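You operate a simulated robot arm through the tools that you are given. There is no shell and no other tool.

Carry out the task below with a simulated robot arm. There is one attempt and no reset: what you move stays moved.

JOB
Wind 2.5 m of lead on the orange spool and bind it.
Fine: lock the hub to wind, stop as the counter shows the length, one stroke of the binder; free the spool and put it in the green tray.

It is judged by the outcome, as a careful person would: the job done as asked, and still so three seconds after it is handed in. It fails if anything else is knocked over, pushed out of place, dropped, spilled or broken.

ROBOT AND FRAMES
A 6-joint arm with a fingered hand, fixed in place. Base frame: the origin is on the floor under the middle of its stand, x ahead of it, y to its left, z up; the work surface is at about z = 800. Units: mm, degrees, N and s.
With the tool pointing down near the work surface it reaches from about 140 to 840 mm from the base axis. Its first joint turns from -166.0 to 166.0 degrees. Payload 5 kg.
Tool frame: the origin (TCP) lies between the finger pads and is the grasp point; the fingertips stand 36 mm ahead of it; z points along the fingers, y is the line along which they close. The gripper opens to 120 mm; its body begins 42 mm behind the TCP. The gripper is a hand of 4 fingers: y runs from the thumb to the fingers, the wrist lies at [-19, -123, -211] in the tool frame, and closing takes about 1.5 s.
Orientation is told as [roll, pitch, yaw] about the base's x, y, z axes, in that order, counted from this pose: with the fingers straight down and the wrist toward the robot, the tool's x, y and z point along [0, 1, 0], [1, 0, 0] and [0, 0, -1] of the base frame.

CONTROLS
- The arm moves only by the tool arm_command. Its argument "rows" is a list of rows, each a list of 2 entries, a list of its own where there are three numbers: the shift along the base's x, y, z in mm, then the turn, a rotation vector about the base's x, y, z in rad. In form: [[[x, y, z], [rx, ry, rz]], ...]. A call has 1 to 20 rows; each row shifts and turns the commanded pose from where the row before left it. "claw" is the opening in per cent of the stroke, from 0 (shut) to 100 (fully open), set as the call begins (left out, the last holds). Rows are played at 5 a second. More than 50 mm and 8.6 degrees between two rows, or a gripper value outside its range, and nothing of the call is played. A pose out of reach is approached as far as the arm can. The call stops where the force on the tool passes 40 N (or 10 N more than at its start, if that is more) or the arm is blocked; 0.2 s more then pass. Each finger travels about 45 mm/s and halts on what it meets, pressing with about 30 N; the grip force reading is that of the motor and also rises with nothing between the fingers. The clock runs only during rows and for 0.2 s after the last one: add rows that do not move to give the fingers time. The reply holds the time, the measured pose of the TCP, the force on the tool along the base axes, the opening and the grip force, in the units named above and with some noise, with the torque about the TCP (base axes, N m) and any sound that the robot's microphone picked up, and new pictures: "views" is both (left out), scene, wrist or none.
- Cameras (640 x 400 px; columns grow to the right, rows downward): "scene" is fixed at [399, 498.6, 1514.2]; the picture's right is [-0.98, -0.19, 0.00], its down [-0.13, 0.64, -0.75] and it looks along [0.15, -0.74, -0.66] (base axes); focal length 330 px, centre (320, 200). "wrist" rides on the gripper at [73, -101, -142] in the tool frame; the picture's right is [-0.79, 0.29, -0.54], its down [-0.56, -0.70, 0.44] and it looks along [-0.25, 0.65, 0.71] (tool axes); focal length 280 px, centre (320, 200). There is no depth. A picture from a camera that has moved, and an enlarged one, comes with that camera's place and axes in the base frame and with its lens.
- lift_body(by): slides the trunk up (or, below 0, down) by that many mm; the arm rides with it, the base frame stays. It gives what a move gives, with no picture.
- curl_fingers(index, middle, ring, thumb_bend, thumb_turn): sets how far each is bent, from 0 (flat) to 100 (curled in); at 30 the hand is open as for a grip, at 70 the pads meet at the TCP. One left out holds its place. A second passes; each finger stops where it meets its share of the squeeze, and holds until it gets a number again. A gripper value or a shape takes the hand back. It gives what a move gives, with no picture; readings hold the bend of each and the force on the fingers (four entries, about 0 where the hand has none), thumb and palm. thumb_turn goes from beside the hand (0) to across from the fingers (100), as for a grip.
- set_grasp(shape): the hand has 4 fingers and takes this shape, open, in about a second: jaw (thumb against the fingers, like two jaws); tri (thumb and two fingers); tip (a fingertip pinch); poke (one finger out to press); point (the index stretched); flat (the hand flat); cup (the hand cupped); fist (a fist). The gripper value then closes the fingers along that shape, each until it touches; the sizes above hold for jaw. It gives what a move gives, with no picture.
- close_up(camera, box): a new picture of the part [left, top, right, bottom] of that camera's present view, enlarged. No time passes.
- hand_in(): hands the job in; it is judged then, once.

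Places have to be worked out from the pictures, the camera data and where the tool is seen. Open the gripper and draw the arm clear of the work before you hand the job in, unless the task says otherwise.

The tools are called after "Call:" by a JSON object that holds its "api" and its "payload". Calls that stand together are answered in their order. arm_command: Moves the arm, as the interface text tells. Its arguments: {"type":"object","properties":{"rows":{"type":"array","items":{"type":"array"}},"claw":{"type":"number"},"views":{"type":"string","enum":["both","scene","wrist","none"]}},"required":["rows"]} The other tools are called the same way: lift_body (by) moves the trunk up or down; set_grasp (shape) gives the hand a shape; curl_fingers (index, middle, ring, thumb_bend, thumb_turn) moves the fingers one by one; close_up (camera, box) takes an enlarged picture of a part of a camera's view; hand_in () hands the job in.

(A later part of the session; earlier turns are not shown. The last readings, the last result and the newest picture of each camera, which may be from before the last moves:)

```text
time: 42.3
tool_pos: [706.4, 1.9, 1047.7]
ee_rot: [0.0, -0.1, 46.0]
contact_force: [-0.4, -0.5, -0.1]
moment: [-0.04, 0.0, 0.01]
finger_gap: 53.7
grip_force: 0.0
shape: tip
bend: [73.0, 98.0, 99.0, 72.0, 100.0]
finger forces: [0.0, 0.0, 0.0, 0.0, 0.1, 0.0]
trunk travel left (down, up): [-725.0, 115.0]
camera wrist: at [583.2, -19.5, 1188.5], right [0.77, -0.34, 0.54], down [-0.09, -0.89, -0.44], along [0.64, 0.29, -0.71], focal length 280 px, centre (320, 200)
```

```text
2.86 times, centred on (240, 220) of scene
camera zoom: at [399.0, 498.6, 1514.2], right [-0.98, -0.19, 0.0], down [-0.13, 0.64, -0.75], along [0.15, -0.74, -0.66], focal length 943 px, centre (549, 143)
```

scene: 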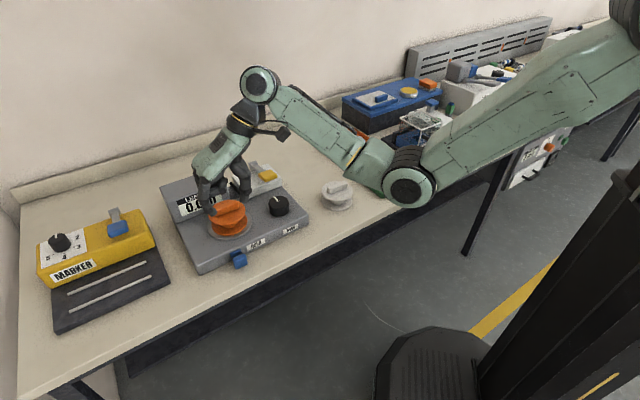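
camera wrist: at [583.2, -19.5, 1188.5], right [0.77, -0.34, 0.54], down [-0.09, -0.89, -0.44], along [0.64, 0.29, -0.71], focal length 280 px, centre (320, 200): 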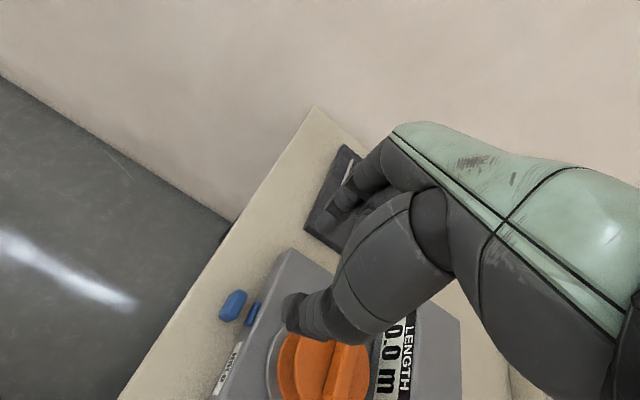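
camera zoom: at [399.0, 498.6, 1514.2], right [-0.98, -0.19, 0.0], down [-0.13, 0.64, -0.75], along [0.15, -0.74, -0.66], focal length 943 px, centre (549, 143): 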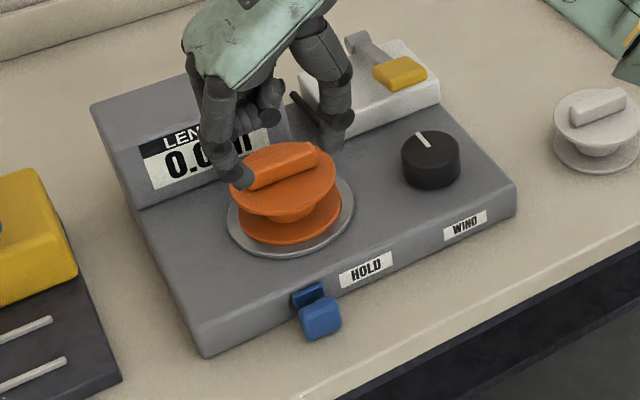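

The blue slider now rests beside HOLD and stayed. Next the WIND knob at about (656,-183), top ≈ 879: I go back to the jaw shape and travel above it at the same height.

Call:
{"api": "arm_command", "payload": {"rows": [[[-8, -25, 0], [0, 0, 0]], [[-10, -37, 0], [0, 0, 0]], [[-10, -38, 0], [0, 0, 0]], [[-10, -38, 0], [0, 0, 0]], [[-8, -30, 0], [0, 0, 0]], [[-4.4, -17, 0], [0, 0, 0]], [[0, 0, 0], [0, 0, 0]]], "views": "none"}}

Call:
{"api": "set_grasp", "payload": {"shape": "jaw"}}

Call:
{"api": "arm_command", "payload": {"rows": [[[0, 0, 0], [0, 0, 0]], [[0, 0, 0], [0, 0, 0]], [[0, 0, 0], [0, 0, 0]]], "claw": 72, "views": "both"}}

Call:
{"api": "close_up", "payload": {"camera": "scene", "box": [200, 90, 340, 250]}}

```text
time: 43.9
tool_pos: [657.0, -183.4, 1046.0]
ee_rot: [0.0, 0.0, 45.9]
contact_force: [-0.4, 0.3, -0.5]
moment: [0.0, -0.01, -0.01]
finger_gap: 54.2
grip_force: 0.1
shape: tip
bend: [73.0, 98.0, 99.0, 72.0, 100.0]
finger forces: [0.0, 0.0, 0.1, 0.0, 0.0, 0.0]
trunk travel left (down, up): [-725.0, 115.0]
```

```text
time: 44.8
tool_pos: [657.6, -184.7, 1045.9]
ee_rot: [0.0, 0.0, 46.0]
contact_force: [0.0, -0.7, -0.1]
moment: [-0.03, 0.0, 0.01]
finger_gap: 119.6
grip_force: 0.0
shape: jaw
bend: [30.0, 30.0, 30.0, 30.0, 98.0]
finger forces: [0.0, 0.0, 0.0, 0.0, 0.1, 0.1]
trunk travel left (down, up): [-725.0, 115.0]
```

```text
time: 45.6
tool_pos: [658.4, -184.0, 1045.5]
ee_rot: [0.1, 0.1, 45.9]
contact_force: [0.4, 0.5, -0.7]
moment: [-0.01, 0.02, 0.02]
finger_gap: 86.9
grip_force: 0.0
shape: jaw
bend: [27.0, 37.0, 34.0, 58.0, 99.0]
finger forces: [0.1, 0.1, 0.0, 0.1, 0.0, 0.0]
trunk travel left (down, up): [-725.0, 115.0]
camera wrist: at [534.0, -205.4, 1187.5], right [0.77, -0.34, 0.54], down [-0.09, -0.89, -0.44], along [0.64, 0.29, -0.71], focal length 280 px, centre (320, 200)
```

scene: 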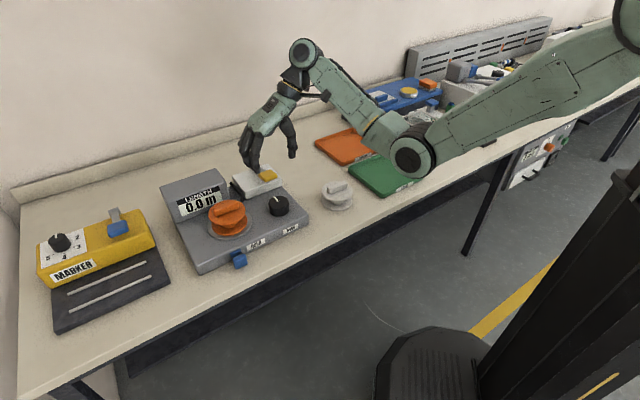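
wrist: 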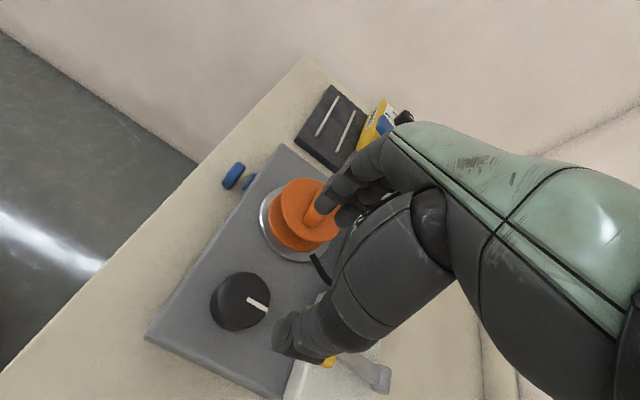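

```text
2.50 times, centred on (270, 170) of scene
camera zoom: at [399.0, 498.6, 1514.2], right [-0.98, -0.19, 0.0], down [-0.13, 0.64, -0.75], along [0.15, -0.74, -0.66], focal length 825 px, centre (445, 275)
```

zoom: 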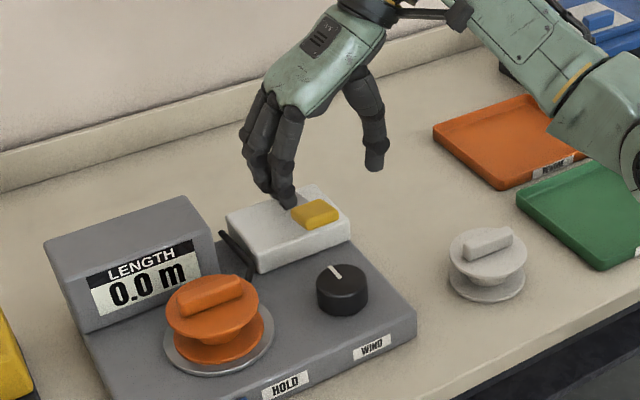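

The hand is above the knob. I take close-ups to measure the knob centre and the binder lever's position relative to the hand.

Call:
{"api": "close_up", "payload": {"camera": "wrist", "box": [180, 240, 420, 400]}}

Call:
{"api": "close_up", "payload": {"camera": "scene", "box": [225, 145, 305, 225]}}

```text
2.50 times, centred on (300, 320) of wrist
camera zoom: at [534.0, -205.4, 1187.5], right [0.77, -0.34, 0.54], down [-0.09, -0.89, -0.44], along [0.64, 0.29, -0.71], focal length 701 px, centre (370, -100)
```

zoom: 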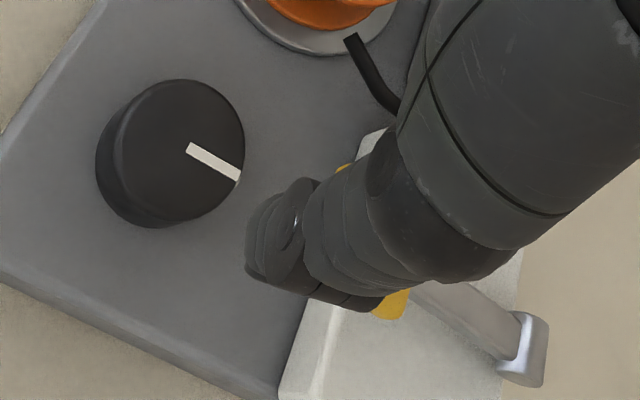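

```text
5.00 times, centred on (265, 185) of scene
camera zoom: at [399.0, 498.6, 1514.2], right [-0.98, -0.19, 0.0], down [-0.13, 0.64, -0.75], along [0.15, -0.74, -0.66], focal length 1650 px, centre (595, 275)
```

zoom: 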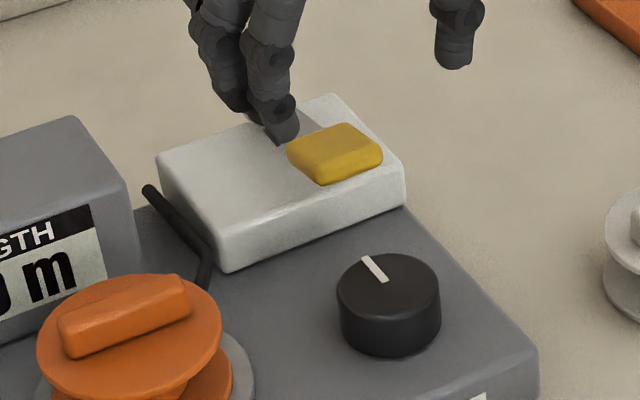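

Knob centre ≈ (656,-185), radius ≈ 30; the binder pad is ~73 mm away on the ring-finger side, so it clears. I shift onto the axis and descend to z≈935 first.

Call:
{"api": "arm_command", "payload": {"rows": [[[-1.6, -1, -30], [0, 0, 0]], [[0, 0, -30], [0, 0, 0]], [[0, 0, -30], [0, 0, 0]], [[0, 0, -20], [0, 0, 0]], [[0, 0, 0], [0, 0, 0]]], "views": "both"}}

Call:
{"api": "close_up", "payload": {"camera": "scene", "box": [225, 125, 325, 225]}}

Call:
{"api": "close_up", "payload": {"camera": "wrist", "box": [200, 180, 440, 380]}}

```text
time: 46.8
tool_pos: [655.5, -184.3, 935.4]
ee_rot: [0.0, -0.1, 46.0]
contact_force: [0.2, -0.1, 0.3]
moment: [0.0, 0.0, -0.05]
finger_gap: 86.6
grip_force: 0.0
shape: jaw
bend: [27.0, 37.0, 34.0, 58.0, 99.0]
finger forces: [0.1, 0.0, 0.1, 0.0, 0.1, 0.0]
trunk travel left (down, up): [-725.0, 115.0]
camera wrist: at [532.3, -205.9, 1077.4], right [0.77, -0.34, 0.54], down [-0.09, -0.89, -0.44], along [0.64, 0.29, -0.71], focal length 280 px, centre (320, 200)
```

scene: 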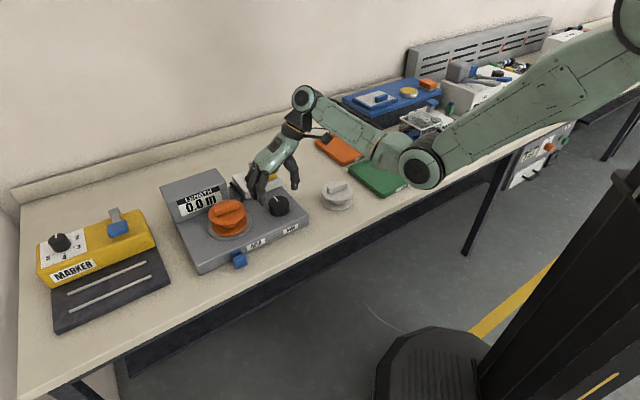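
wrist: 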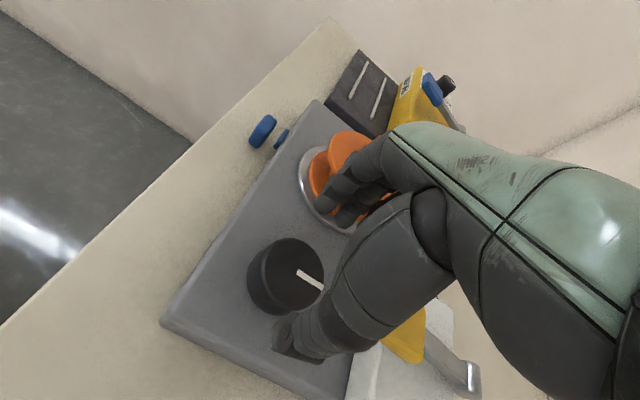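

```text
4.00 times, centred on (275, 175) of scene
camera zoom: at [399.0, 498.6, 1514.2], right [-0.98, -0.19, 0.0], down [-0.13, 0.64, -0.75], along [0.15, -0.74, -0.66], focal length 1320 px, centre (500, 300)
```

zoom: 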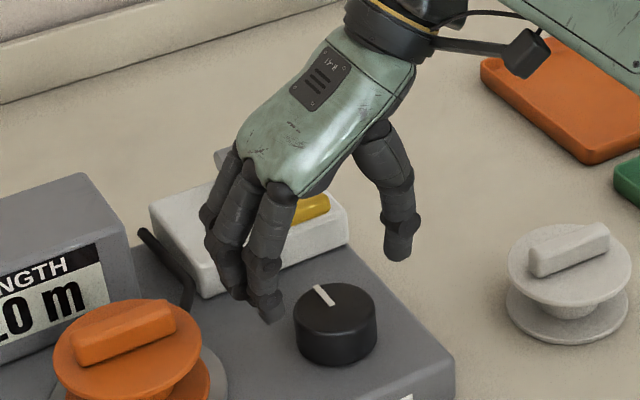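

```text
2.00 times, centred on (320, 280) of wrist
camera zoom: at [532.3, -205.9, 1077.4], right [0.77, -0.34, 0.54], down [-0.09, -0.89, -0.44], along [0.64, 0.29, -0.71], focal length 561 px, centre (320, 40)
```

zoom: 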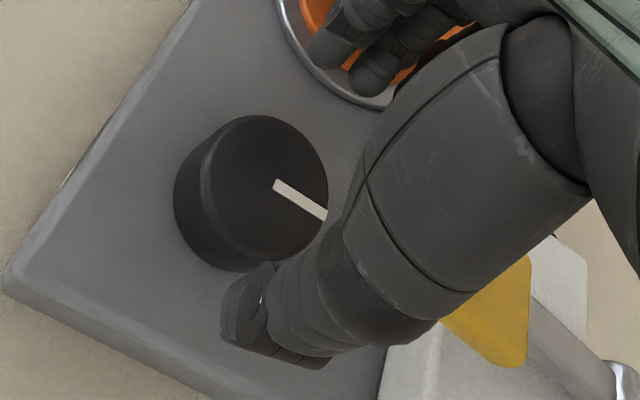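

Everything clears; knob centre within ~3 mm of the TCP axis. I descend to z≈891 so the fingertips are just above the deck, then check.

Call:
{"api": "arm_command", "payload": {"rows": [[[1, -1, -15], [0, 0, 0]], [[0.5, -0.5, -15], [0, 0, 0]], [[0, 0, -9], [0, 0, 0]], [[0, 0, -5], [0, 0, 0]], [[0, 0, 0], [0, 0, 0]]], "views": "none"}}

Call:
{"api": "close_up", "payload": {"camera": "scene", "box": [235, 145, 325, 235]}}

Call:
{"api": "close_up", "payload": {"camera": "wrist", "box": [200, 180, 440, 380]}}

```text
time: 48.0
tool_pos: [657.4, -185.0, 891.9]
ee_rot: [0.0, 0.0, 45.9]
contact_force: [-1.3, -0.5, 0.1]
moment: [0.02, -0.02, 0.0]
finger_gap: 86.9
grip_force: 0.1
shape: jaw
bend: [27.0, 37.0, 34.0, 58.0, 99.0]
finger forces: [0.0, 0.0, 0.0, 0.0, 0.0, 0.0]
trunk travel left (down, up): [-725.0, 115.0]
```

```text
4.44 times, centred on (280, 190) of scene
camera zoom: at [399.0, 498.6, 1514.2], right [-0.98, -0.19, 0.0], down [-0.13, 0.64, -0.75], along [0.15, -0.74, -0.66], focal length 1466 px, centre (498, 244)
```

zoom: 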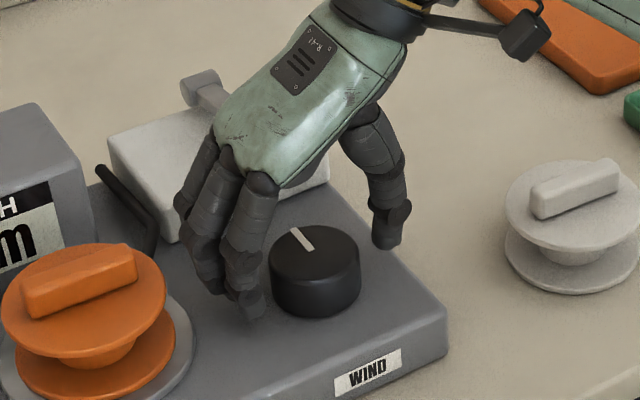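

```text
2.00 times, centred on (320, 280) of wrist
camera zoom: at [533.1, -207.1, 1033.8], right [0.77, -0.34, 0.54], down [-0.09, -0.89, -0.44], along [0.64, 0.29, -0.71], focal length 561 px, centre (320, 40)
```

zoom: 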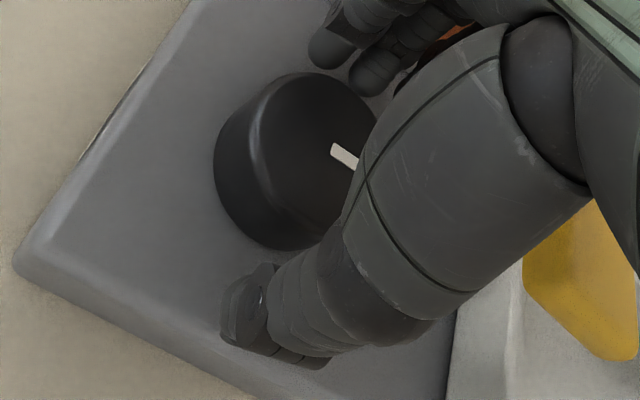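

Fingers and thumb surround the knob. I close on it.

Call:
{"api": "arm_command", "payload": {"rows": [[[0, 0, 0], [0, 0, 0]], [[0, 0, 0], [0, 0, 0]], [[0, 0, 0], [0, 0, 0]], [[0, 0, 0], [0, 0, 0]], [[0, 0, 0], [0, 0, 0]]], "claw": 20, "views": "none"}}

Call:
{"api": "close_up", "payload": {"camera": "scene", "box": [180, 140, 320, 240]}}

Call:
{"api": "close_up", "payload": {"camera": "wrist", "box": [200, 180, 440, 380]}}

```text
time: 49.2
tool_pos: [655.3, -185.8, 891.9]
ee_rot: [0.0, 0.0, 46.0]
contact_force: [-1.6, -2.9, -1.1]
moment: [0.0, 0.02, 0.0]
finger_gap: 51.9
grip_force: 30.1
shape: jaw
bend: [74.0, 47.0, 49.0, 72.0, 100.0]
finger forces: [15.2, 8.8, 0.0, 0.0, 26.7, 0.1]
trunk travel left (down, up): [-725.0, 115.0]
```

```text
4.00 times, centred on (250, 190) of scene
camera zoom: at [399.0, 498.6, 1514.2], right [-0.98, -0.19, 0.0], down [-0.13, 0.64, -0.75], along [0.15, -0.74, -0.66], focal length 1320 px, centre (600, 240)
```

zoom: 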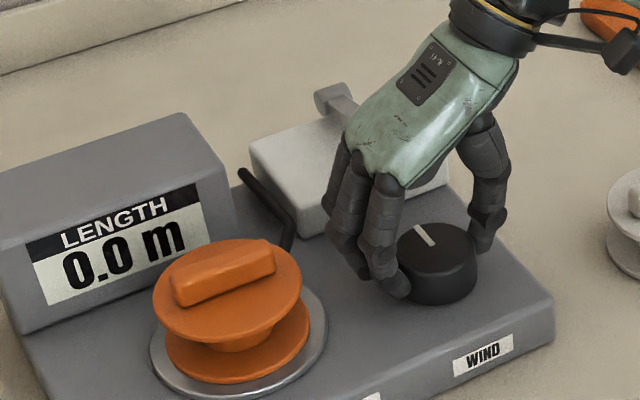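

```text
2.00 times, centred on (320, 280) of wrist
camera zoom: at [532.8, -207.6, 1033.7], right [0.77, -0.34, 0.54], down [-0.09, -0.89, -0.44], along [0.64, 0.29, -0.71], focal length 561 px, centre (320, 40)
```

zoom: 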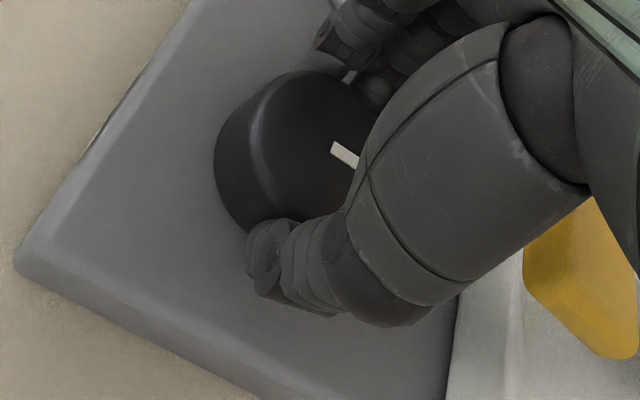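

Knob gripped; counter still 0.0. I turn gently clockwise (as seen from above) by about 9° and watch torque and counter.

Call:
{"api": "arm_command", "payload": {"rows": [[[0, 0, 0], [0, 0, -0.05]], [[0, 0, 0], [0, 0, -0.05]], [[0, 0, 0], [0, 0, -0.05]]], "views": "none"}}

Call:
{"api": "close_up", "payload": {"camera": "scene", "box": [180, 140, 320, 240]}}

```text
time: 50.0
tool_pos: [656.0, -185.8, 891.6]
ee_rot: [-0.1, -0.1, 37.3]
contact_force: [-5.2, 0.4, -1.8]
moment: [-0.01, 0.09, 0.03]
finger_gap: 51.8
grip_force: 29.9
shape: jaw
bend: [74.0, 48.0, 49.0, 72.0, 100.0]
finger forces: [15.0, 8.3, 0.0, 0.0, 27.7, 0.0]
trunk travel left (down, up): [-725.0, 115.0]
```

```text
4.00 times, centred on (250, 190) of scene
camera zoom: at [399.0, 498.6, 1514.2], right [-0.98, -0.19, 0.0], down [-0.13, 0.64, -0.75], along [0.15, -0.74, -0.66], focal length 1320 px, centre (600, 240)
```

zoom: 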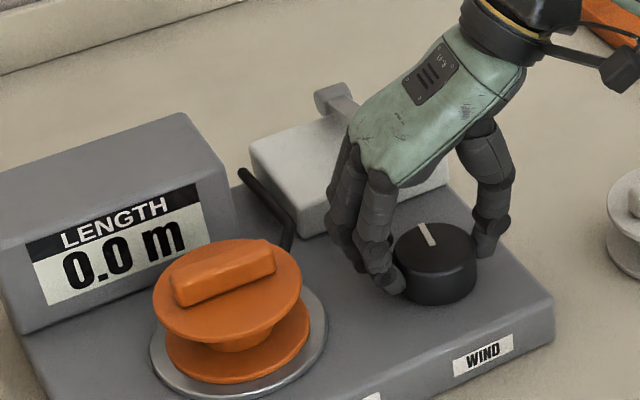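

The knob follows with low torque; counter still 0.0. I turn another ~9° clockwise.

Call:
{"api": "arm_command", "payload": {"rows": [[[0, 0, 0], [0, 0, -0.05]], [[0, 0, 0], [0, 0, -0.05]], [[0, 0, 0], [0, 0, -0.05]], [[0, 0, 0], [0, 0, 0]]], "views": "none"}}

Call:
{"api": "close_up", "payload": {"camera": "scene", "box": [180, 140, 320, 240]}}

```text
time: 51.0
tool_pos: [655.6, -185.2, 891.4]
ee_rot: [0.0, 0.0, 28.8]
contact_force: [-4.9, 1.5, -4.8]
moment: [0.05, 0.13, 0.04]
finger_gap: 51.5
grip_force: 29.8
shape: jaw
bend: [74.0, 48.0, 49.0, 72.0, 100.0]
finger forces: [15.2, 8.3, 0.0, 0.0, 27.6, 0.1]
trunk travel left (down, up): [-725.0, 115.0]
```

```text
4.00 times, centred on (250, 190) of scene
camera zoom: at [399.0, 498.6, 1514.2], right [-0.98, -0.19, 0.0], down [-0.13, 0.64, -0.75], along [0.15, -0.74, -0.66], focal length 1320 px, centre (600, 240)
```

zoom: 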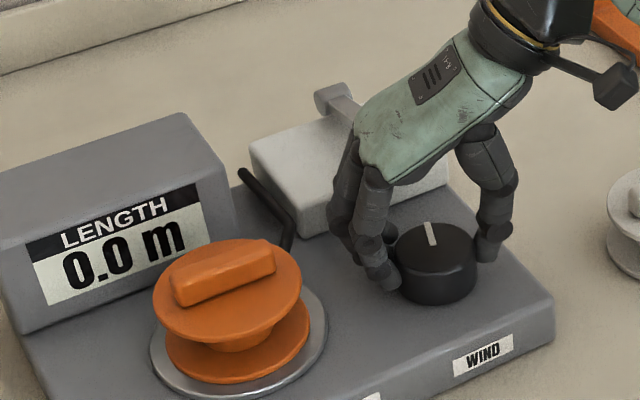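

Still 0.0 after ~17° of knob turn. I continue clockwise another 9°, watching for the counter.

Call:
{"api": "arm_command", "payload": {"rows": [[[0, 0, 0], [0, 0, -0.05]], [[0, 0, 0], [0, 0, -0.05]], [[0, 0, 0], [0, 0, -0.05]], [[0, 0, 0], [0, 0, 0]]], "views": "none"}}

Call:
{"api": "close_up", "payload": {"camera": "scene", "box": [180, 140, 320, 240]}}

Call:
{"api": "close_up", "payload": {"camera": "wrist", "box": [200, 180, 480, 400]}}

```text
time: 52.0
tool_pos: [655.3, -185.9, 892.0]
ee_rot: [-0.1, 0.0, 20.1]
contact_force: [-6.7, 3.0, -6.8]
moment: [0.06, 0.16, 0.1]
finger_gap: 51.4
grip_force: 29.7
shape: jaw
bend: [74.0, 48.0, 49.0, 72.0, 100.0]
finger forces: [15.2, 8.0, 0.2, 0.0, 27.6, 0.1]
trunk travel left (down, up): [-725.0, 115.0]
```

```text
4.00 times, centred on (250, 190) of scene
camera zoom: at [399.0, 498.6, 1514.2], right [-0.98, -0.19, 0.0], down [-0.13, 0.64, -0.75], along [0.15, -0.74, -0.66], focal length 1320 px, centre (600, 240)
```

zoom: 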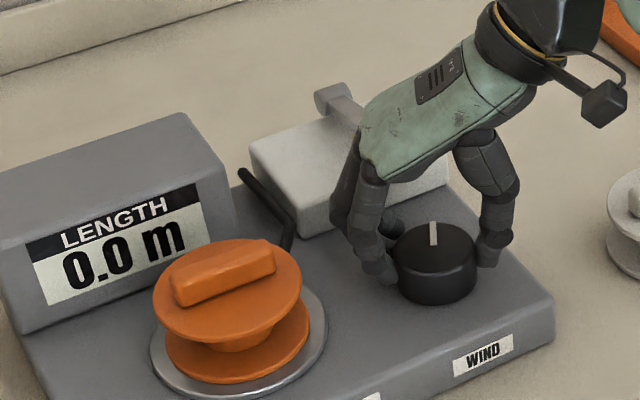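

```text
1.82 times, centred on (340, 290) of wrist
camera zoom: at [535.5, -152.0, 1034.1], right [0.54, -0.64, 0.54], down [-0.47, -0.77, -0.44], along [0.7, -0.01, -0.71], focal length 510 px, centre (284, 36)
```

zoom: 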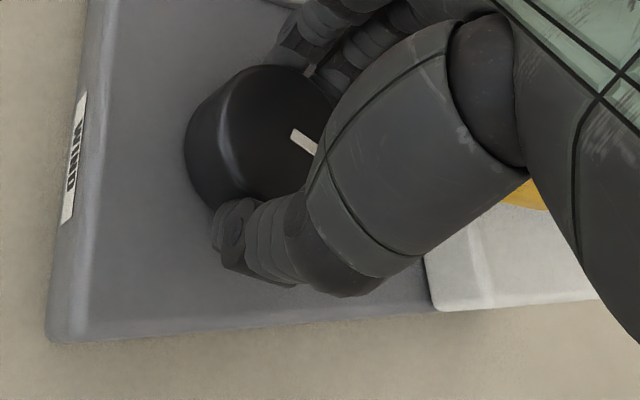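

No count yet at ~26°. I go to ~34° (yaw 12, still clear of the lever pad) and let a second pass to see whether the motor runs.

Call:
{"api": "arm_command", "payload": {"rows": [[[0, 0, 0], [0, 0, -0.05]], [[0, 0, 0], [0, 0, -0.05]], [[0, 0, 0], [0, 0, -0.04]], [[0, 0, 0], [0, 0, 0]], [[0, 0, 0], [0, 0, 0]]], "views": "none"}}

Call:
{"api": "close_up", "payload": {"camera": "scene", "box": [180, 140, 320, 240]}}

```text
time: 53.2
tool_pos: [655.9, -184.0, 893.0]
ee_rot: [0.0, 0.1, 12.2]
contact_force: [0.4, 13.4, -5.3]
moment: [-0.9, 0.65, 1.25]
finger_gap: 50.4
grip_force: 30.2
shape: jaw
bend: [74.0, 49.0, 46.0, 71.0, 100.0]
finger forces: [13.7, 8.2, 18.3, 0.1, 32.1, 0.0]
trunk travel left (down, up): [-725.0, 115.0]
```

```text
4.00 times, centred on (250, 190) of scene
camera zoom: at [399.0, 498.6, 1514.2], right [-0.98, -0.19, 0.0], down [-0.13, 0.64, -0.75], along [0.15, -0.74, -0.66], focal length 1320 px, centre (600, 240)
```

zoom: 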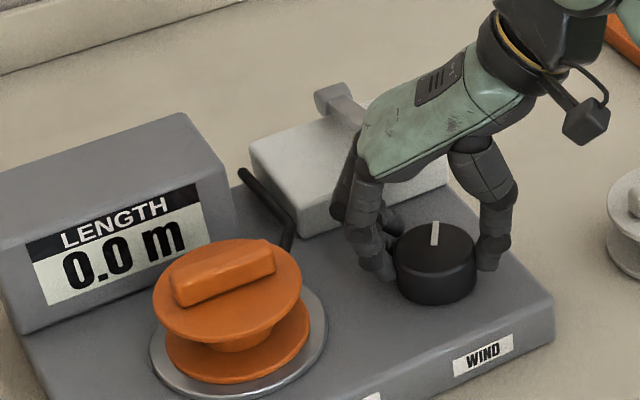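

Torque jumped to 1.25 N·m with the ring finger loaded – it is probably touching the binder pad. I back off 8° at once and inspect the lever.

Call:
{"api": "arm_command", "payload": {"rows": [[[0, 0, 0], [0, 0, 0.05]], [[0, 0, 0], [0, 0, 0.05]], [[0, 0, 0], [0, 0, 0.04]], [[0, 0, 0], [0, 0, 0]]], "views": "both"}}

Call:
{"api": "close_up", "payload": {"camera": "scene", "box": [220, 130, 320, 230]}}

```text
time: 54.2
tool_pos: [656.5, -186.2, 891.9]
ee_rot: [-0.1, 0.2, 20.1]
contact_force: [-1.6, 1.6, -6.7]
moment: [-0.03, 0.04, -0.02]
finger_gap: 50.4
grip_force: 30.3
shape: jaw
bend: [74.0, 48.0, 51.0, 72.0, 100.0]
finger forces: [17.0, 8.7, 0.7, 0.0, 26.5, 0.0]
trunk travel left (down, up): [-725.0, 115.0]
camera wrist: at [535.7, -152.4, 1034.3], right [0.54, -0.64, 0.54], down [-0.47, -0.77, -0.44], along [0.7, -0.01, -0.71], focal length 280 px, centre (320, 200)
```

scene: 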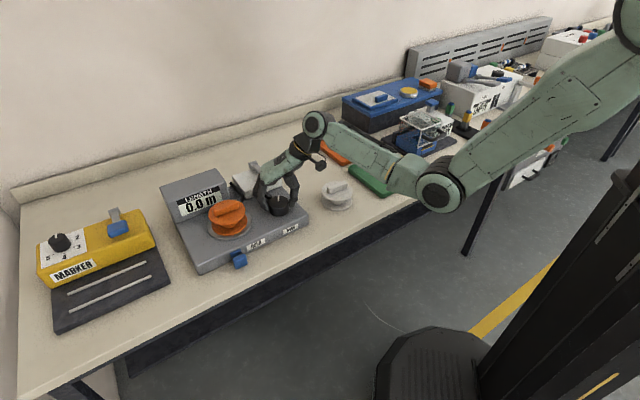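
wrist: 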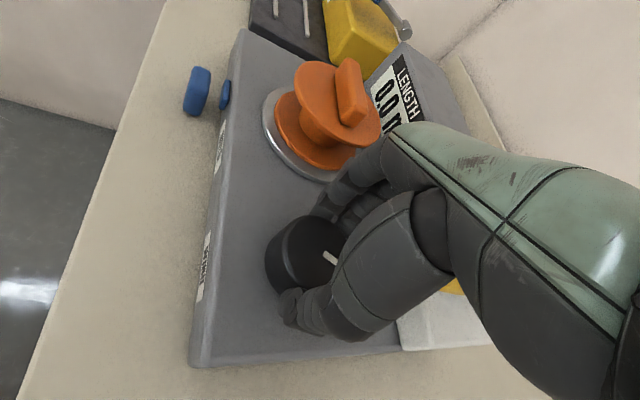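

```text
4.00 times, centred on (270, 180) of scene
camera zoom: at [399.0, 498.6, 1514.2], right [-0.98, -0.19, 0.0], down [-0.13, 0.64, -0.75], along [0.15, -0.74, -0.66], focal length 1320 px, centre (520, 280)
```

zoom: 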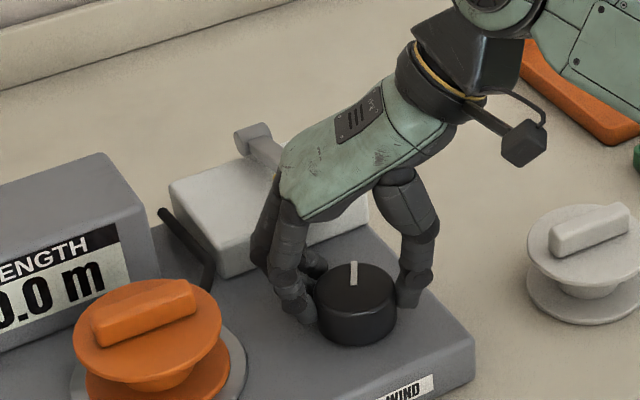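

Torque is gone and the lever looks untouched; the pointer shows the knob stopped near 27° clockwise – probably an end stop, with no counting. I now turn counter-clockwise back through zero and a little beyond.

Call:
{"api": "arm_command", "payload": {"rows": [[[0, 0, 0], [0, 0, 0.08]], [[0, 0, 0], [0, 0, 0.08]], [[0, 0, 0], [0, 0, 0.08]], [[0, 0, 0], [0, 0, 0.08]], [[0, 0, 0], [0, 0, 0.08]], [[0, 0, 0], [0, 0, 0.06]], [[0, 0, 0], [0, 0, 0]]], "views": "none"}}

Call:
{"api": "close_up", "payload": {"camera": "scene", "box": [180, 140, 320, 240]}}

```text
time: 55.8
tool_pos: [656.1, -186.3, 892.1]
ee_rot: [0.0, 0.0, 46.5]
contact_force: [1.7, -0.6, -4.0]
moment: [0.0, -0.04, -0.01]
finger_gap: 50.5
grip_force: 29.8
shape: jaw
bend: [74.0, 48.0, 51.0, 72.0, 100.0]
finger forces: [17.6, 9.9, 0.1, 0.0, 26.1, 0.1]
trunk travel left (down, up): [-725.0, 115.0]
```

```text
4.00 times, centred on (250, 190) of scene
camera zoom: at [399.0, 498.6, 1514.2], right [-0.98, -0.19, 0.0], down [-0.13, 0.64, -0.75], along [0.15, -0.74, -0.66], focal length 1320 px, centre (600, 240)
```

zoom: 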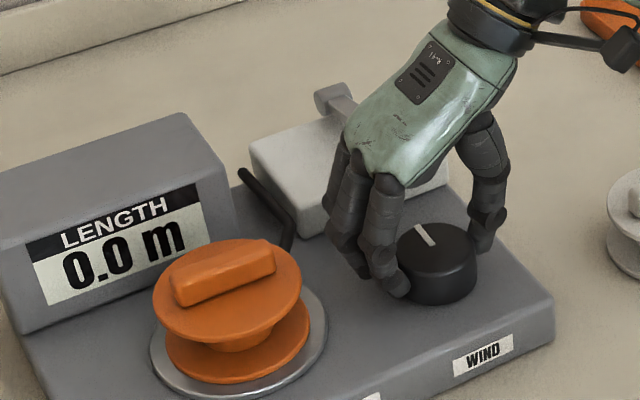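

Back at the zero mark, torque nil. I try ~9° counter-clockwise beyond zero.

Call:
{"api": "arm_command", "payload": {"rows": [[[0, 0, 0], [0, 0, 0.05]], [[0, 0, 0], [0, 0, 0.05]], [[0, 0, 0], [0, 0, 0.05]]], "views": "none"}}

Call:
{"api": "close_up", "payload": {"camera": "scene", "box": [180, 140, 320, 240]}}

```text
time: 56.6
tool_pos: [658.2, -187.3, 892.6]
ee_rot: [-0.1, 0.0, 55.1]
contact_force: [7.3, -5.6, -1.7]
moment: [-0.13, -0.31, -0.63]
finger_gap: 51.2
grip_force: 29.8
shape: jaw
bend: [74.0, 48.0, 51.0, 73.0, 98.0]
finger forces: [18.7, 10.3, 0.0, 0.1, 25.7, 0.0]
trunk travel left (down, up): [-725.0, 115.0]
```

```text
4.00 times, centred on (250, 190) of scene
camera zoom: at [399.0, 498.6, 1514.2], right [-0.98, -0.19, 0.0], down [-0.13, 0.64, -0.75], along [0.15, -0.74, -0.66], focal length 1320 px, centre (600, 240)
```

zoom: 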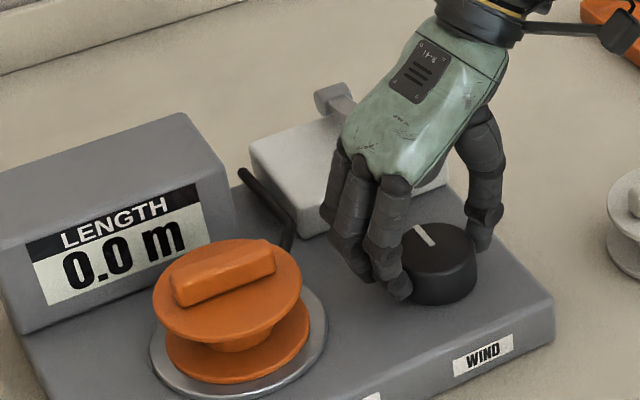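

Counter-clockwise is blocked at zero, so the knob works clockwise only. I relieve, open, turn the hand to yaw ≈ 60 and regrip to get a longer clockwise stroke away from the lever.

Call:
{"api": "arm_command", "payload": {"rows": [[[0, 0, 0], [0, 0, -0.05]], [[0, 0, 0], [0, 0, -0.06]], [[0, 0, 0], [0, 0, -0.04]], [[0, 0, 0], [0, 0, 0]]], "views": "none"}}

Call:
{"api": "arm_command", "payload": {"rows": [[[0, 0, 0], [0, 0, 0]], [[0, 0, 0], [0, 0, 0]], [[0, 0, 0], [0, 0, 0]], [[0, 0, 0], [0, 0, 0]]], "claw": 72, "views": "none"}}

Call:
{"api": "arm_command", "payload": {"rows": [[[0, 0, 0], [0, 0, 0.08]], [[0, 0, 0], [0, 0, 0.08]], [[0, 0, 0], [0, 0, 0.08]], [[0, 0, 0], [0, 0, 0.03]], [[0, 0, 0], [0, 0, 0]]], "views": "both"}}

Call:
{"api": "close_up", "payload": {"camera": "wrist", "box": [200, 180, 480, 400]}}

Call:
{"api": "close_up", "payload": {"camera": "scene", "box": [220, 130, 320, 230]}}

```text
time: 57.6
tool_pos: [655.3, -186.0, 892.9]
ee_rot: [0.2, 0.0, 46.4]
contact_force: [1.7, -4.2, 0.7]
moment: [0.03, -0.15, 0.05]
finger_gap: 51.4
grip_force: 29.6
shape: jaw
bend: [74.0, 47.0, 51.0, 73.0, 100.0]
finger forces: [16.3, 11.1, 0.0, 0.0, 29.8, 0.0]
trunk travel left (down, up): [-725.0, 115.0]
```

```text
time: 58.6
tool_pos: [655.9, -185.2, 891.7]
ee_rot: [0.1, 0.1, 46.5]
contact_force: [0.3, -1.4, -0.3]
moment: [-0.01, -0.02, 0.01]
finger_gap: 86.0
grip_force: 0.0
shape: jaw
bend: [27.0, 37.0, 34.0, 58.0, 99.0]
finger forces: [0.0, 0.0, 0.0, 0.1, 0.0, 0.0]
trunk travel left (down, up): [-725.0, 115.0]
```

```text
time: 59.8
tool_pos: [655.8, -185.8, 893.0]
ee_rot: [0.0, 0.1, 62.0]
contact_force: [-0.5, 0.0, -0.1]
moment: [-0.02, -0.04, -0.04]
finger_gap: 86.5
grip_force: 0.0
shape: jaw
bend: [27.0, 37.0, 34.0, 58.0, 99.0]
finger forces: [0.0, 0.1, 0.1, 0.1, 0.0, 0.1]
trunk travel left (down, up): [-725.0, 115.0]
camera wrist: at [543.6, -240.8, 1034.5], right [0.83, -0.12, 0.54], down [0.16, -0.88, -0.44], along [0.53, 0.46, -0.71], focal length 280 px, centre (320, 200)
```

scene: 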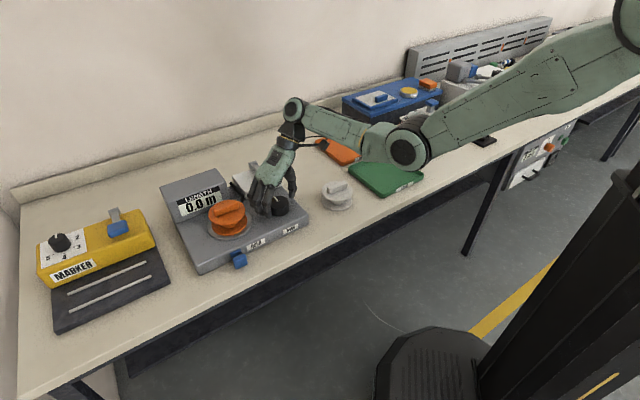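
wrist: 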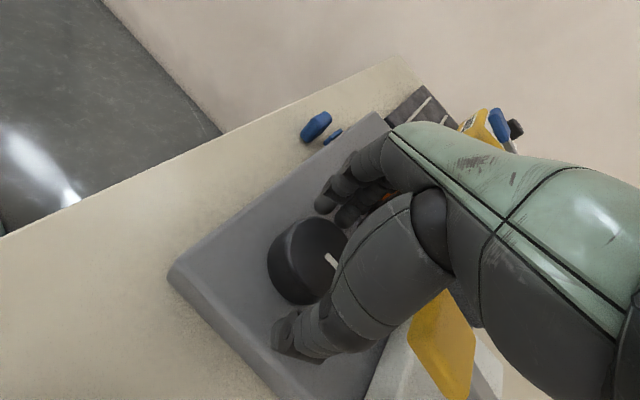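

```text
1.82 times, centred on (340, 290) of wrist
camera zoom: at [543.6, -240.8, 1034.5], right [0.83, -0.12, 0.54], down [0.16, -0.88, -0.44], along [0.53, 0.46, -0.71], focal length 510 px, centre (284, 36)
```

zoom: 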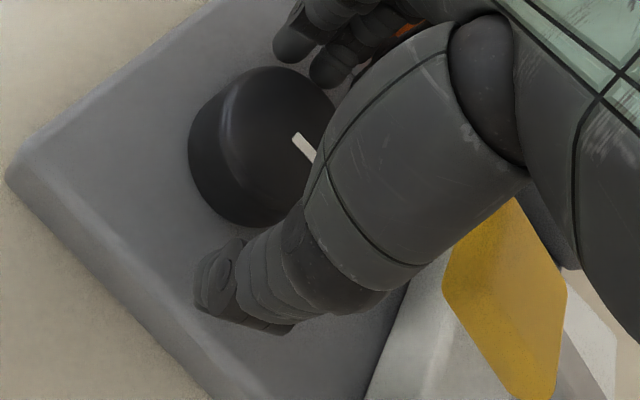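

```text
4.00 times, centred on (270, 180) of scene
camera zoom: at [399.0, 498.6, 1514.2], right [-0.98, -0.19, 0.0], down [-0.13, 0.64, -0.75], along [0.15, -0.74, -0.66], focal length 1320 px, centre (520, 280)
```

zoom: 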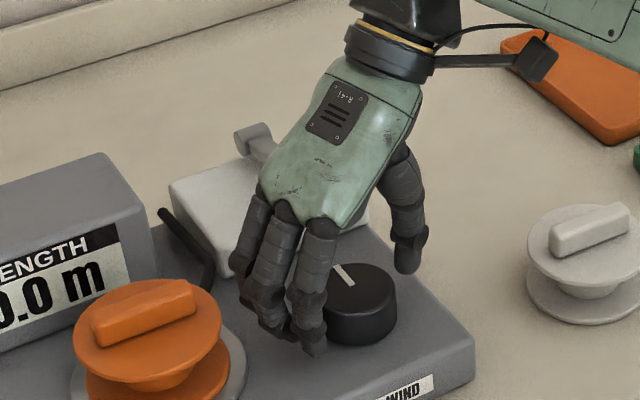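

Pad clearance is fine here. I close on the knob again and turn clockwise in steps, watching torque and the counter.

Call:
{"api": "arm_command", "payload": {"rows": [[[0, 0, 0], [0, 0, 0]], [[0, 0, 0], [0, 0, 0]], [[0, 0, 0], [0, 0, 0]], [[0, 0, 0], [0, 0, 0]], [[0, 0, 0], [0, 0, 0]]], "claw": 20, "views": "none"}}

Call:
{"api": "arm_command", "payload": {"rows": [[[0, 0, 0], [0, 0, -0.08]], [[0, 0, 0], [0, 0, -0.08]], [[0, 0, 0], [0, 0, -0.08]], [[0, 0, 0], [0, 0, -0.08]], [[0, 0, 0], [0, 0, -0.08]]], "views": "none"}}

Call:
{"api": "close_up", "payload": {"camera": "scene", "box": [180, 140, 320, 240]}}

```text
time: 61.0
tool_pos: [655.0, -185.7, 891.1]
ee_rot: [0.0, 0.0, 61.8]
contact_force: [-0.2, -0.7, -1.4]
moment: [-0.01, -0.03, 0.0]
finger_gap: 51.4
grip_force: 29.6
shape: jaw
bend: [74.0, 47.0, 49.0, 73.0, 100.0]
finger forces: [15.6, 8.5, 0.0, 0.0, 26.2, 0.0]
trunk travel left (down, up): [-725.0, 115.0]
```

```text
time: 62.2
tool_pos: [656.0, -186.0, 892.4]
ee_rot: [-0.1, 0.1, 39.0]
contact_force: [-4.6, 0.4, -4.6]
moment: [0.06, 0.12, 0.06]
finger_gap: 51.1
grip_force: 30.1
shape: jaw
bend: [74.0, 47.0, 49.0, 73.0, 100.0]
finger forces: [15.6, 7.7, 0.1, 0.0, 27.3, 0.1]
trunk travel left (down, up): [-725.0, 115.0]
```

```text
4.00 times, centred on (250, 190) of scene
camera zoom: at [399.0, 498.6, 1514.2], right [-0.98, -0.19, 0.0], down [-0.13, 0.64, -0.75], along [0.15, -0.74, -0.66], focal length 1320 px, centre (600, 240)
```

zoom: 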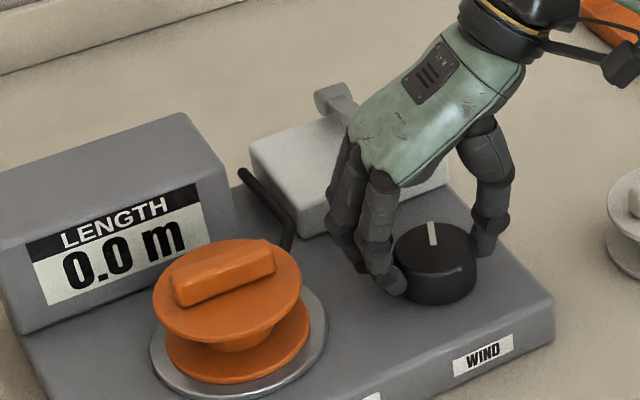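

At ~23° clockwise with low torque. I go on in 5° steps past the earlier sticking point.

Call:
{"api": "arm_command", "payload": {"rows": [[[0, 0, 0], [0, 0, -0.045]], [[0, 0, 0], [0, 0, -0.045]], [[0, 0, 0], [0, 0, -0.045]]], "views": "none"}}

Call:
{"api": "close_up", "payload": {"camera": "scene", "box": [180, 140, 320, 240]}}

```text
time: 63.0
tool_pos: [655.8, -185.4, 892.6]
ee_rot: [0.2, 0.1, 31.2]
contact_force: [-6.1, 2.5, -7.2]
moment: [0.11, 0.1, 0.05]
finger_gap: 51.1
grip_force: 29.8
shape: jaw
bend: [74.0, 48.0, 49.0, 73.0, 100.0]
finger forces: [15.6, 7.2, 0.0, 0.0, 27.7, 0.1]
trunk travel left (down, up): [-725.0, 115.0]
```

```text
4.00 times, centred on (250, 190) of scene
camera zoom: at [399.0, 498.6, 1514.2], right [-0.98, -0.19, 0.0], down [-0.13, 0.64, -0.75], along [0.15, -0.74, -0.66], focal length 1320 px, centre (600, 240)
```

zoom: 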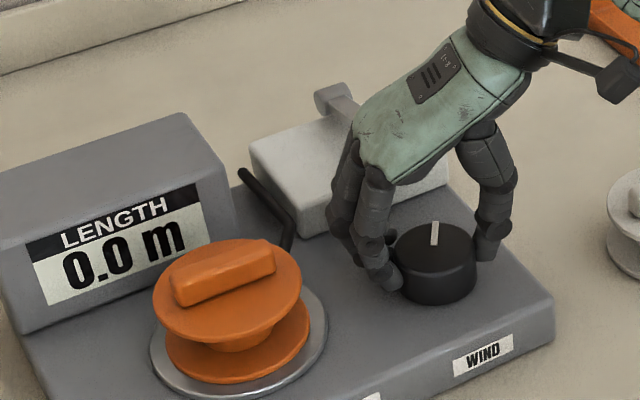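

Torque still low at ~31°. Continue clockwise another 8°.

Call:
{"api": "arm_command", "payload": {"rows": [[[0, 0, 0], [0, 0, -0.045]], [[0, 0, 0], [0, 0, -0.045]], [[0, 0, 0], [0, 0, -0.045]]], "views": "none"}}

Call:
{"api": "close_up", "payload": {"camera": "scene", "box": [180, 140, 320, 240]}}

```text
time: 63.8
tool_pos: [656.0, -185.4, 892.6]
ee_rot: [0.1, 0.1, 23.5]
contact_force: [-7.0, 3.0, -6.8]
moment: [0.11, 0.17, 0.08]
finger_gap: 51.2
grip_force: 30.0
shape: jaw
bend: [74.0, 48.0, 49.0, 73.0, 100.0]
finger forces: [15.6, 7.0, 0.0, 0.0, 29.3, 0.1]
trunk travel left (down, up): [-725.0, 115.0]
```

```text
4.00 times, centred on (250, 190) of scene
camera zoom: at [399.0, 498.6, 1514.2], right [-0.98, -0.19, 0.0], down [-0.13, 0.64, -0.75], along [0.15, -0.74, -0.66], focal length 1320 px, centre (600, 240)
```

zoom: 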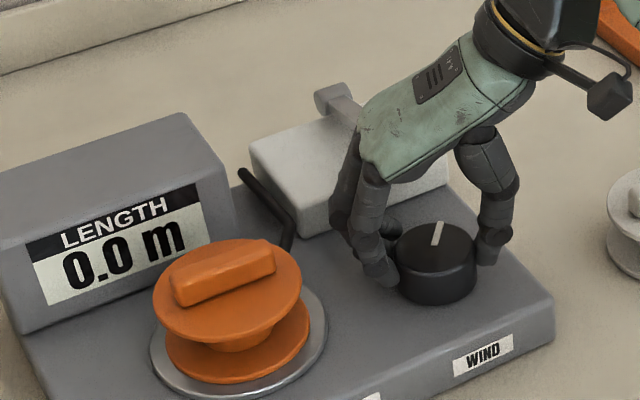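

The knob keeps turning (≈38°). I go to yaw 18, then will release and regrip for the next stroke.

Call:
{"api": "arm_command", "payload": {"rows": [[[0, 0, 0], [0, 0, -0.045]], [[0, 0, 0], [0, 0, -0.045]], [[0, 0, 0], [0, 0, 0]]], "views": "none"}}

Call:
{"api": "close_up", "payload": {"camera": "scene", "box": [180, 140, 320, 240]}}

```text
time: 64.6
tool_pos: [656.5, -183.9, 893.7]
ee_rot: [-0.1, 0.0, 18.4]
contact_force: [-5.5, 2.5, -5.8]
moment: [-0.1, 0.28, 0.23]
finger_gap: 50.8
grip_force: 30.5
shape: jaw
bend: [74.0, 48.0, 51.0, 72.0, 100.0]
finger forces: [15.3, 7.3, 3.4, 0.0, 30.2, 0.1]
trunk travel left (down, up): [-725.0, 115.0]
```

```text
4.00 times, centred on (250, 190) of scene
camera zoom: at [399.0, 498.6, 1514.2], right [-0.98, -0.19, 0.0], down [-0.13, 0.64, -0.75], along [0.15, -0.74, -0.66], focal length 1320 px, centre (600, 240)
```

zoom: 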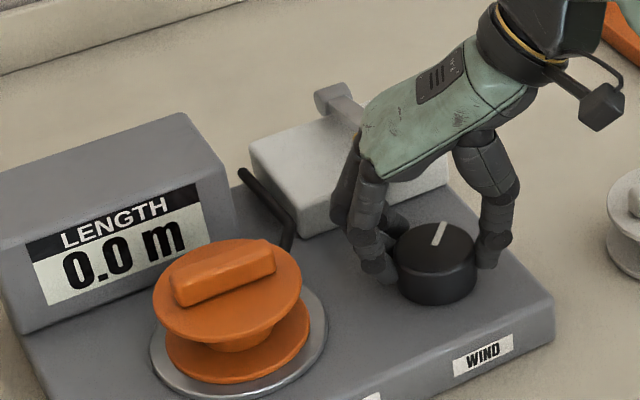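

Ring finger begins to brush the lever pad, so I stop here and open just enough to clear the knob, then swing the hand back to yaw 62.

Call:
{"api": "arm_command", "payload": {"rows": [[[0, 0, 0], [0, 0, 0]], [[0, 0, 0], [0, 0, 0]], [[0, 0, 0], [0, 0, 0]]], "claw": 66, "views": "none"}}

Call:
{"api": "close_up", "payload": {"camera": "scene", "box": [180, 140, 320, 240]}}

```text
time: 65.4
tool_pos: [656.7, -185.7, 893.5]
ee_rot: [-0.1, 0.1, 18.5]
contact_force: [0.4, 0.3, -0.2]
moment: [0.01, 0.02, 0.0]
finger_gap: 78.7
grip_force: 0.1
shape: jaw
bend: [27.0, 39.0, 36.0, 62.0, 100.0]
finger forces: [0.1, 0.0, 0.1, 0.1, 0.0, 0.0]
trunk travel left (down, up): [-725.0, 115.0]
```

```text
4.00 times, centred on (250, 190) of scene
camera zoom: at [399.0, 498.6, 1514.2], right [-0.98, -0.19, 0.0], down [-0.13, 0.64, -0.75], along [0.15, -0.74, -0.66], focal length 1320 px, centre (600, 240)
```

zoom: 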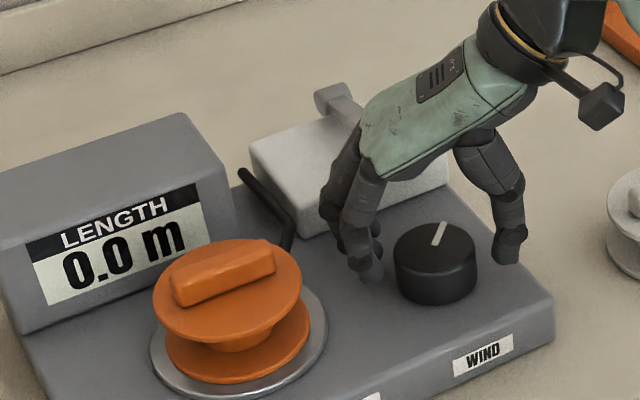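

The knob stays put at ~42°. I swing the open hand back to yaw 62 around the knob and regrip.

Call:
{"api": "arm_command", "payload": {"rows": [[[0, 0, 0], [0, 0, 0.1]], [[0, 0, 0], [0, 0, 0.12]], [[0, 0, 0], [0, 0, 0.12]], [[0, 0, 0], [0, 0, 0.12]], [[0, 0, 0], [0, 0, 0.12]], [[0, 0, 0], [0, 0, 0.12]], [[0, 0, 0], [0, 0, 0.06]], [[0, 0, 0], [0, 0, 0]]], "views": "none"}}

Call:
{"api": "arm_command", "payload": {"rows": [[[0, 0, 0], [0, 0, 0]], [[0, 0, 0], [0, 0, 0]], [[0, 0, 0], [0, 0, 0]], [[0, 0, 0], [0, 0, 0]]], "claw": 20, "views": "none"}}

Call:
{"api": "close_up", "payload": {"camera": "scene", "box": [180, 140, 320, 240]}}

```text
time: 67.2
tool_pos: [655.2, -185.9, 893.1]
ee_rot: [0.0, 0.0, 62.0]
contact_force: [0.4, 0.1, 0.5]
moment: [0.03, 0.0, 0.03]
finger_gap: 78.7
grip_force: 0.2
shape: jaw
bend: [27.0, 39.0, 36.0, 62.0, 100.0]
finger forces: [0.0, 0.0, 0.0, 0.0, 0.0, 0.1]
trunk travel left (down, up): [-725.0, 115.0]
```

```text
time: 68.2
tool_pos: [655.0, -186.6, 891.9]
ee_rot: [0.0, -0.1, 61.9]
contact_force: [-0.6, -2.2, -1.0]
moment: [-0.03, -0.01, -0.01]
finger_gap: 51.2
grip_force: 30.1
shape: jaw
bend: [74.0, 47.0, 49.0, 73.0, 100.0]
finger forces: [15.9, 8.4, 0.0, 0.0, 26.6, 0.0]
trunk travel left (down, up): [-725.0, 115.0]
```

```text
4.00 times, centred on (250, 190) of scene
camera zoom: at [399.0, 498.6, 1514.2], right [-0.98, -0.19, 0.0], down [-0.13, 0.64, -0.75], along [0.15, -0.74, -0.66], focal length 1320 px, centre (600, 240)
```

zoom: 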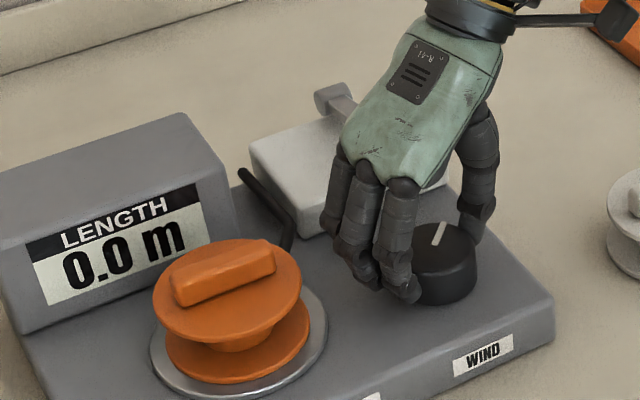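

Regripped at ~42°. I turn clockwise in small steps, checking the counter.

Call:
{"api": "arm_command", "payload": {"rows": [[[0, 0, 0], [0, 0, -0.05]], [[0, 0, 0], [0, 0, -0.05]], [[0, 0, 0], [0, 0, -0.05]]], "views": "none"}}

Call:
{"api": "close_up", "payload": {"camera": "scene", "box": [180, 140, 320, 240]}}

```text
time: 69.0
tool_pos: [655.1, -183.8, 892.2]
ee_rot: [0.1, 0.0, 53.3]
contact_force: [-3.4, -4.1, -4.5]
moment: [-0.07, 0.04, 0.09]
finger_gap: 51.5
grip_force: 30.2
shape: jaw
bend: [74.0, 47.0, 49.0, 73.0, 100.0]
finger forces: [15.3, 7.9, 0.0, 0.0, 28.8, 0.0]
trunk travel left (down, up): [-725.0, 115.0]
```

```text
4.00 times, centred on (250, 190) of scene
camera zoom: at [399.0, 498.6, 1514.2], right [-0.98, -0.19, 0.0], down [-0.13, 0.64, -0.75], along [0.15, -0.74, -0.66], focal length 1320 px, centre (600, 240)
```

zoom: 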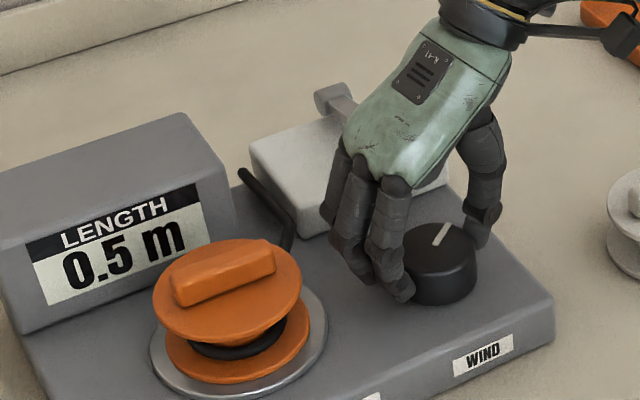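

The counter started: 0.5 m and lead is appearing on the spool. I let one still row (0.4 s) pass to measure the rate.

Call:
{"api": "arm_command", "payload": {"rows": [[[0, 0, 0], [0, 0, 0]]], "views": "none"}}

Call:
{"api": "close_up", "payload": {"camera": "scene", "box": [180, 140, 320, 240]}}

```text
time: 69.4
tool_pos: [656.2, -186.4, 892.6]
ee_rot: [0.1, 0.0, 53.4]
contact_force: [-4.3, -3.0, -3.7]
moment: [-0.1, 0.09, 0.05]
finger_gap: 51.4
grip_force: 29.9
shape: jaw
bend: [74.0, 47.0, 49.0, 73.0, 100.0]
finger forces: [15.2, 7.8, 0.0, 0.0, 29.4, 0.1]
trunk travel left (down, up): [-725.0, 115.0]
```

```text
4.00 times, centred on (250, 190) of scene
camera zoom: at [399.0, 498.6, 1514.2], right [-0.98, -0.19, 0.0], down [-0.13, 0.64, -0.75], along [0.15, -0.74, -0.66], focal length 1320 px, centre (600, 240)
```

zoom: 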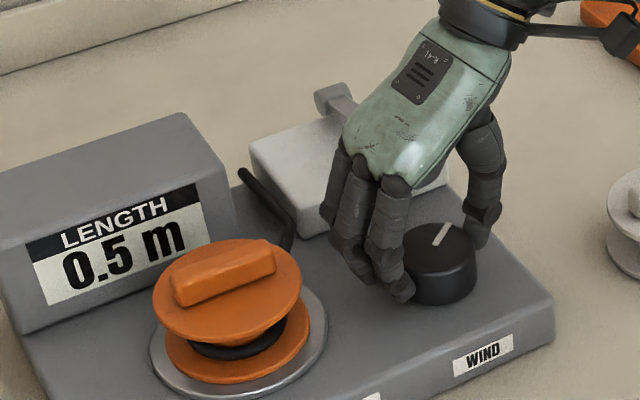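

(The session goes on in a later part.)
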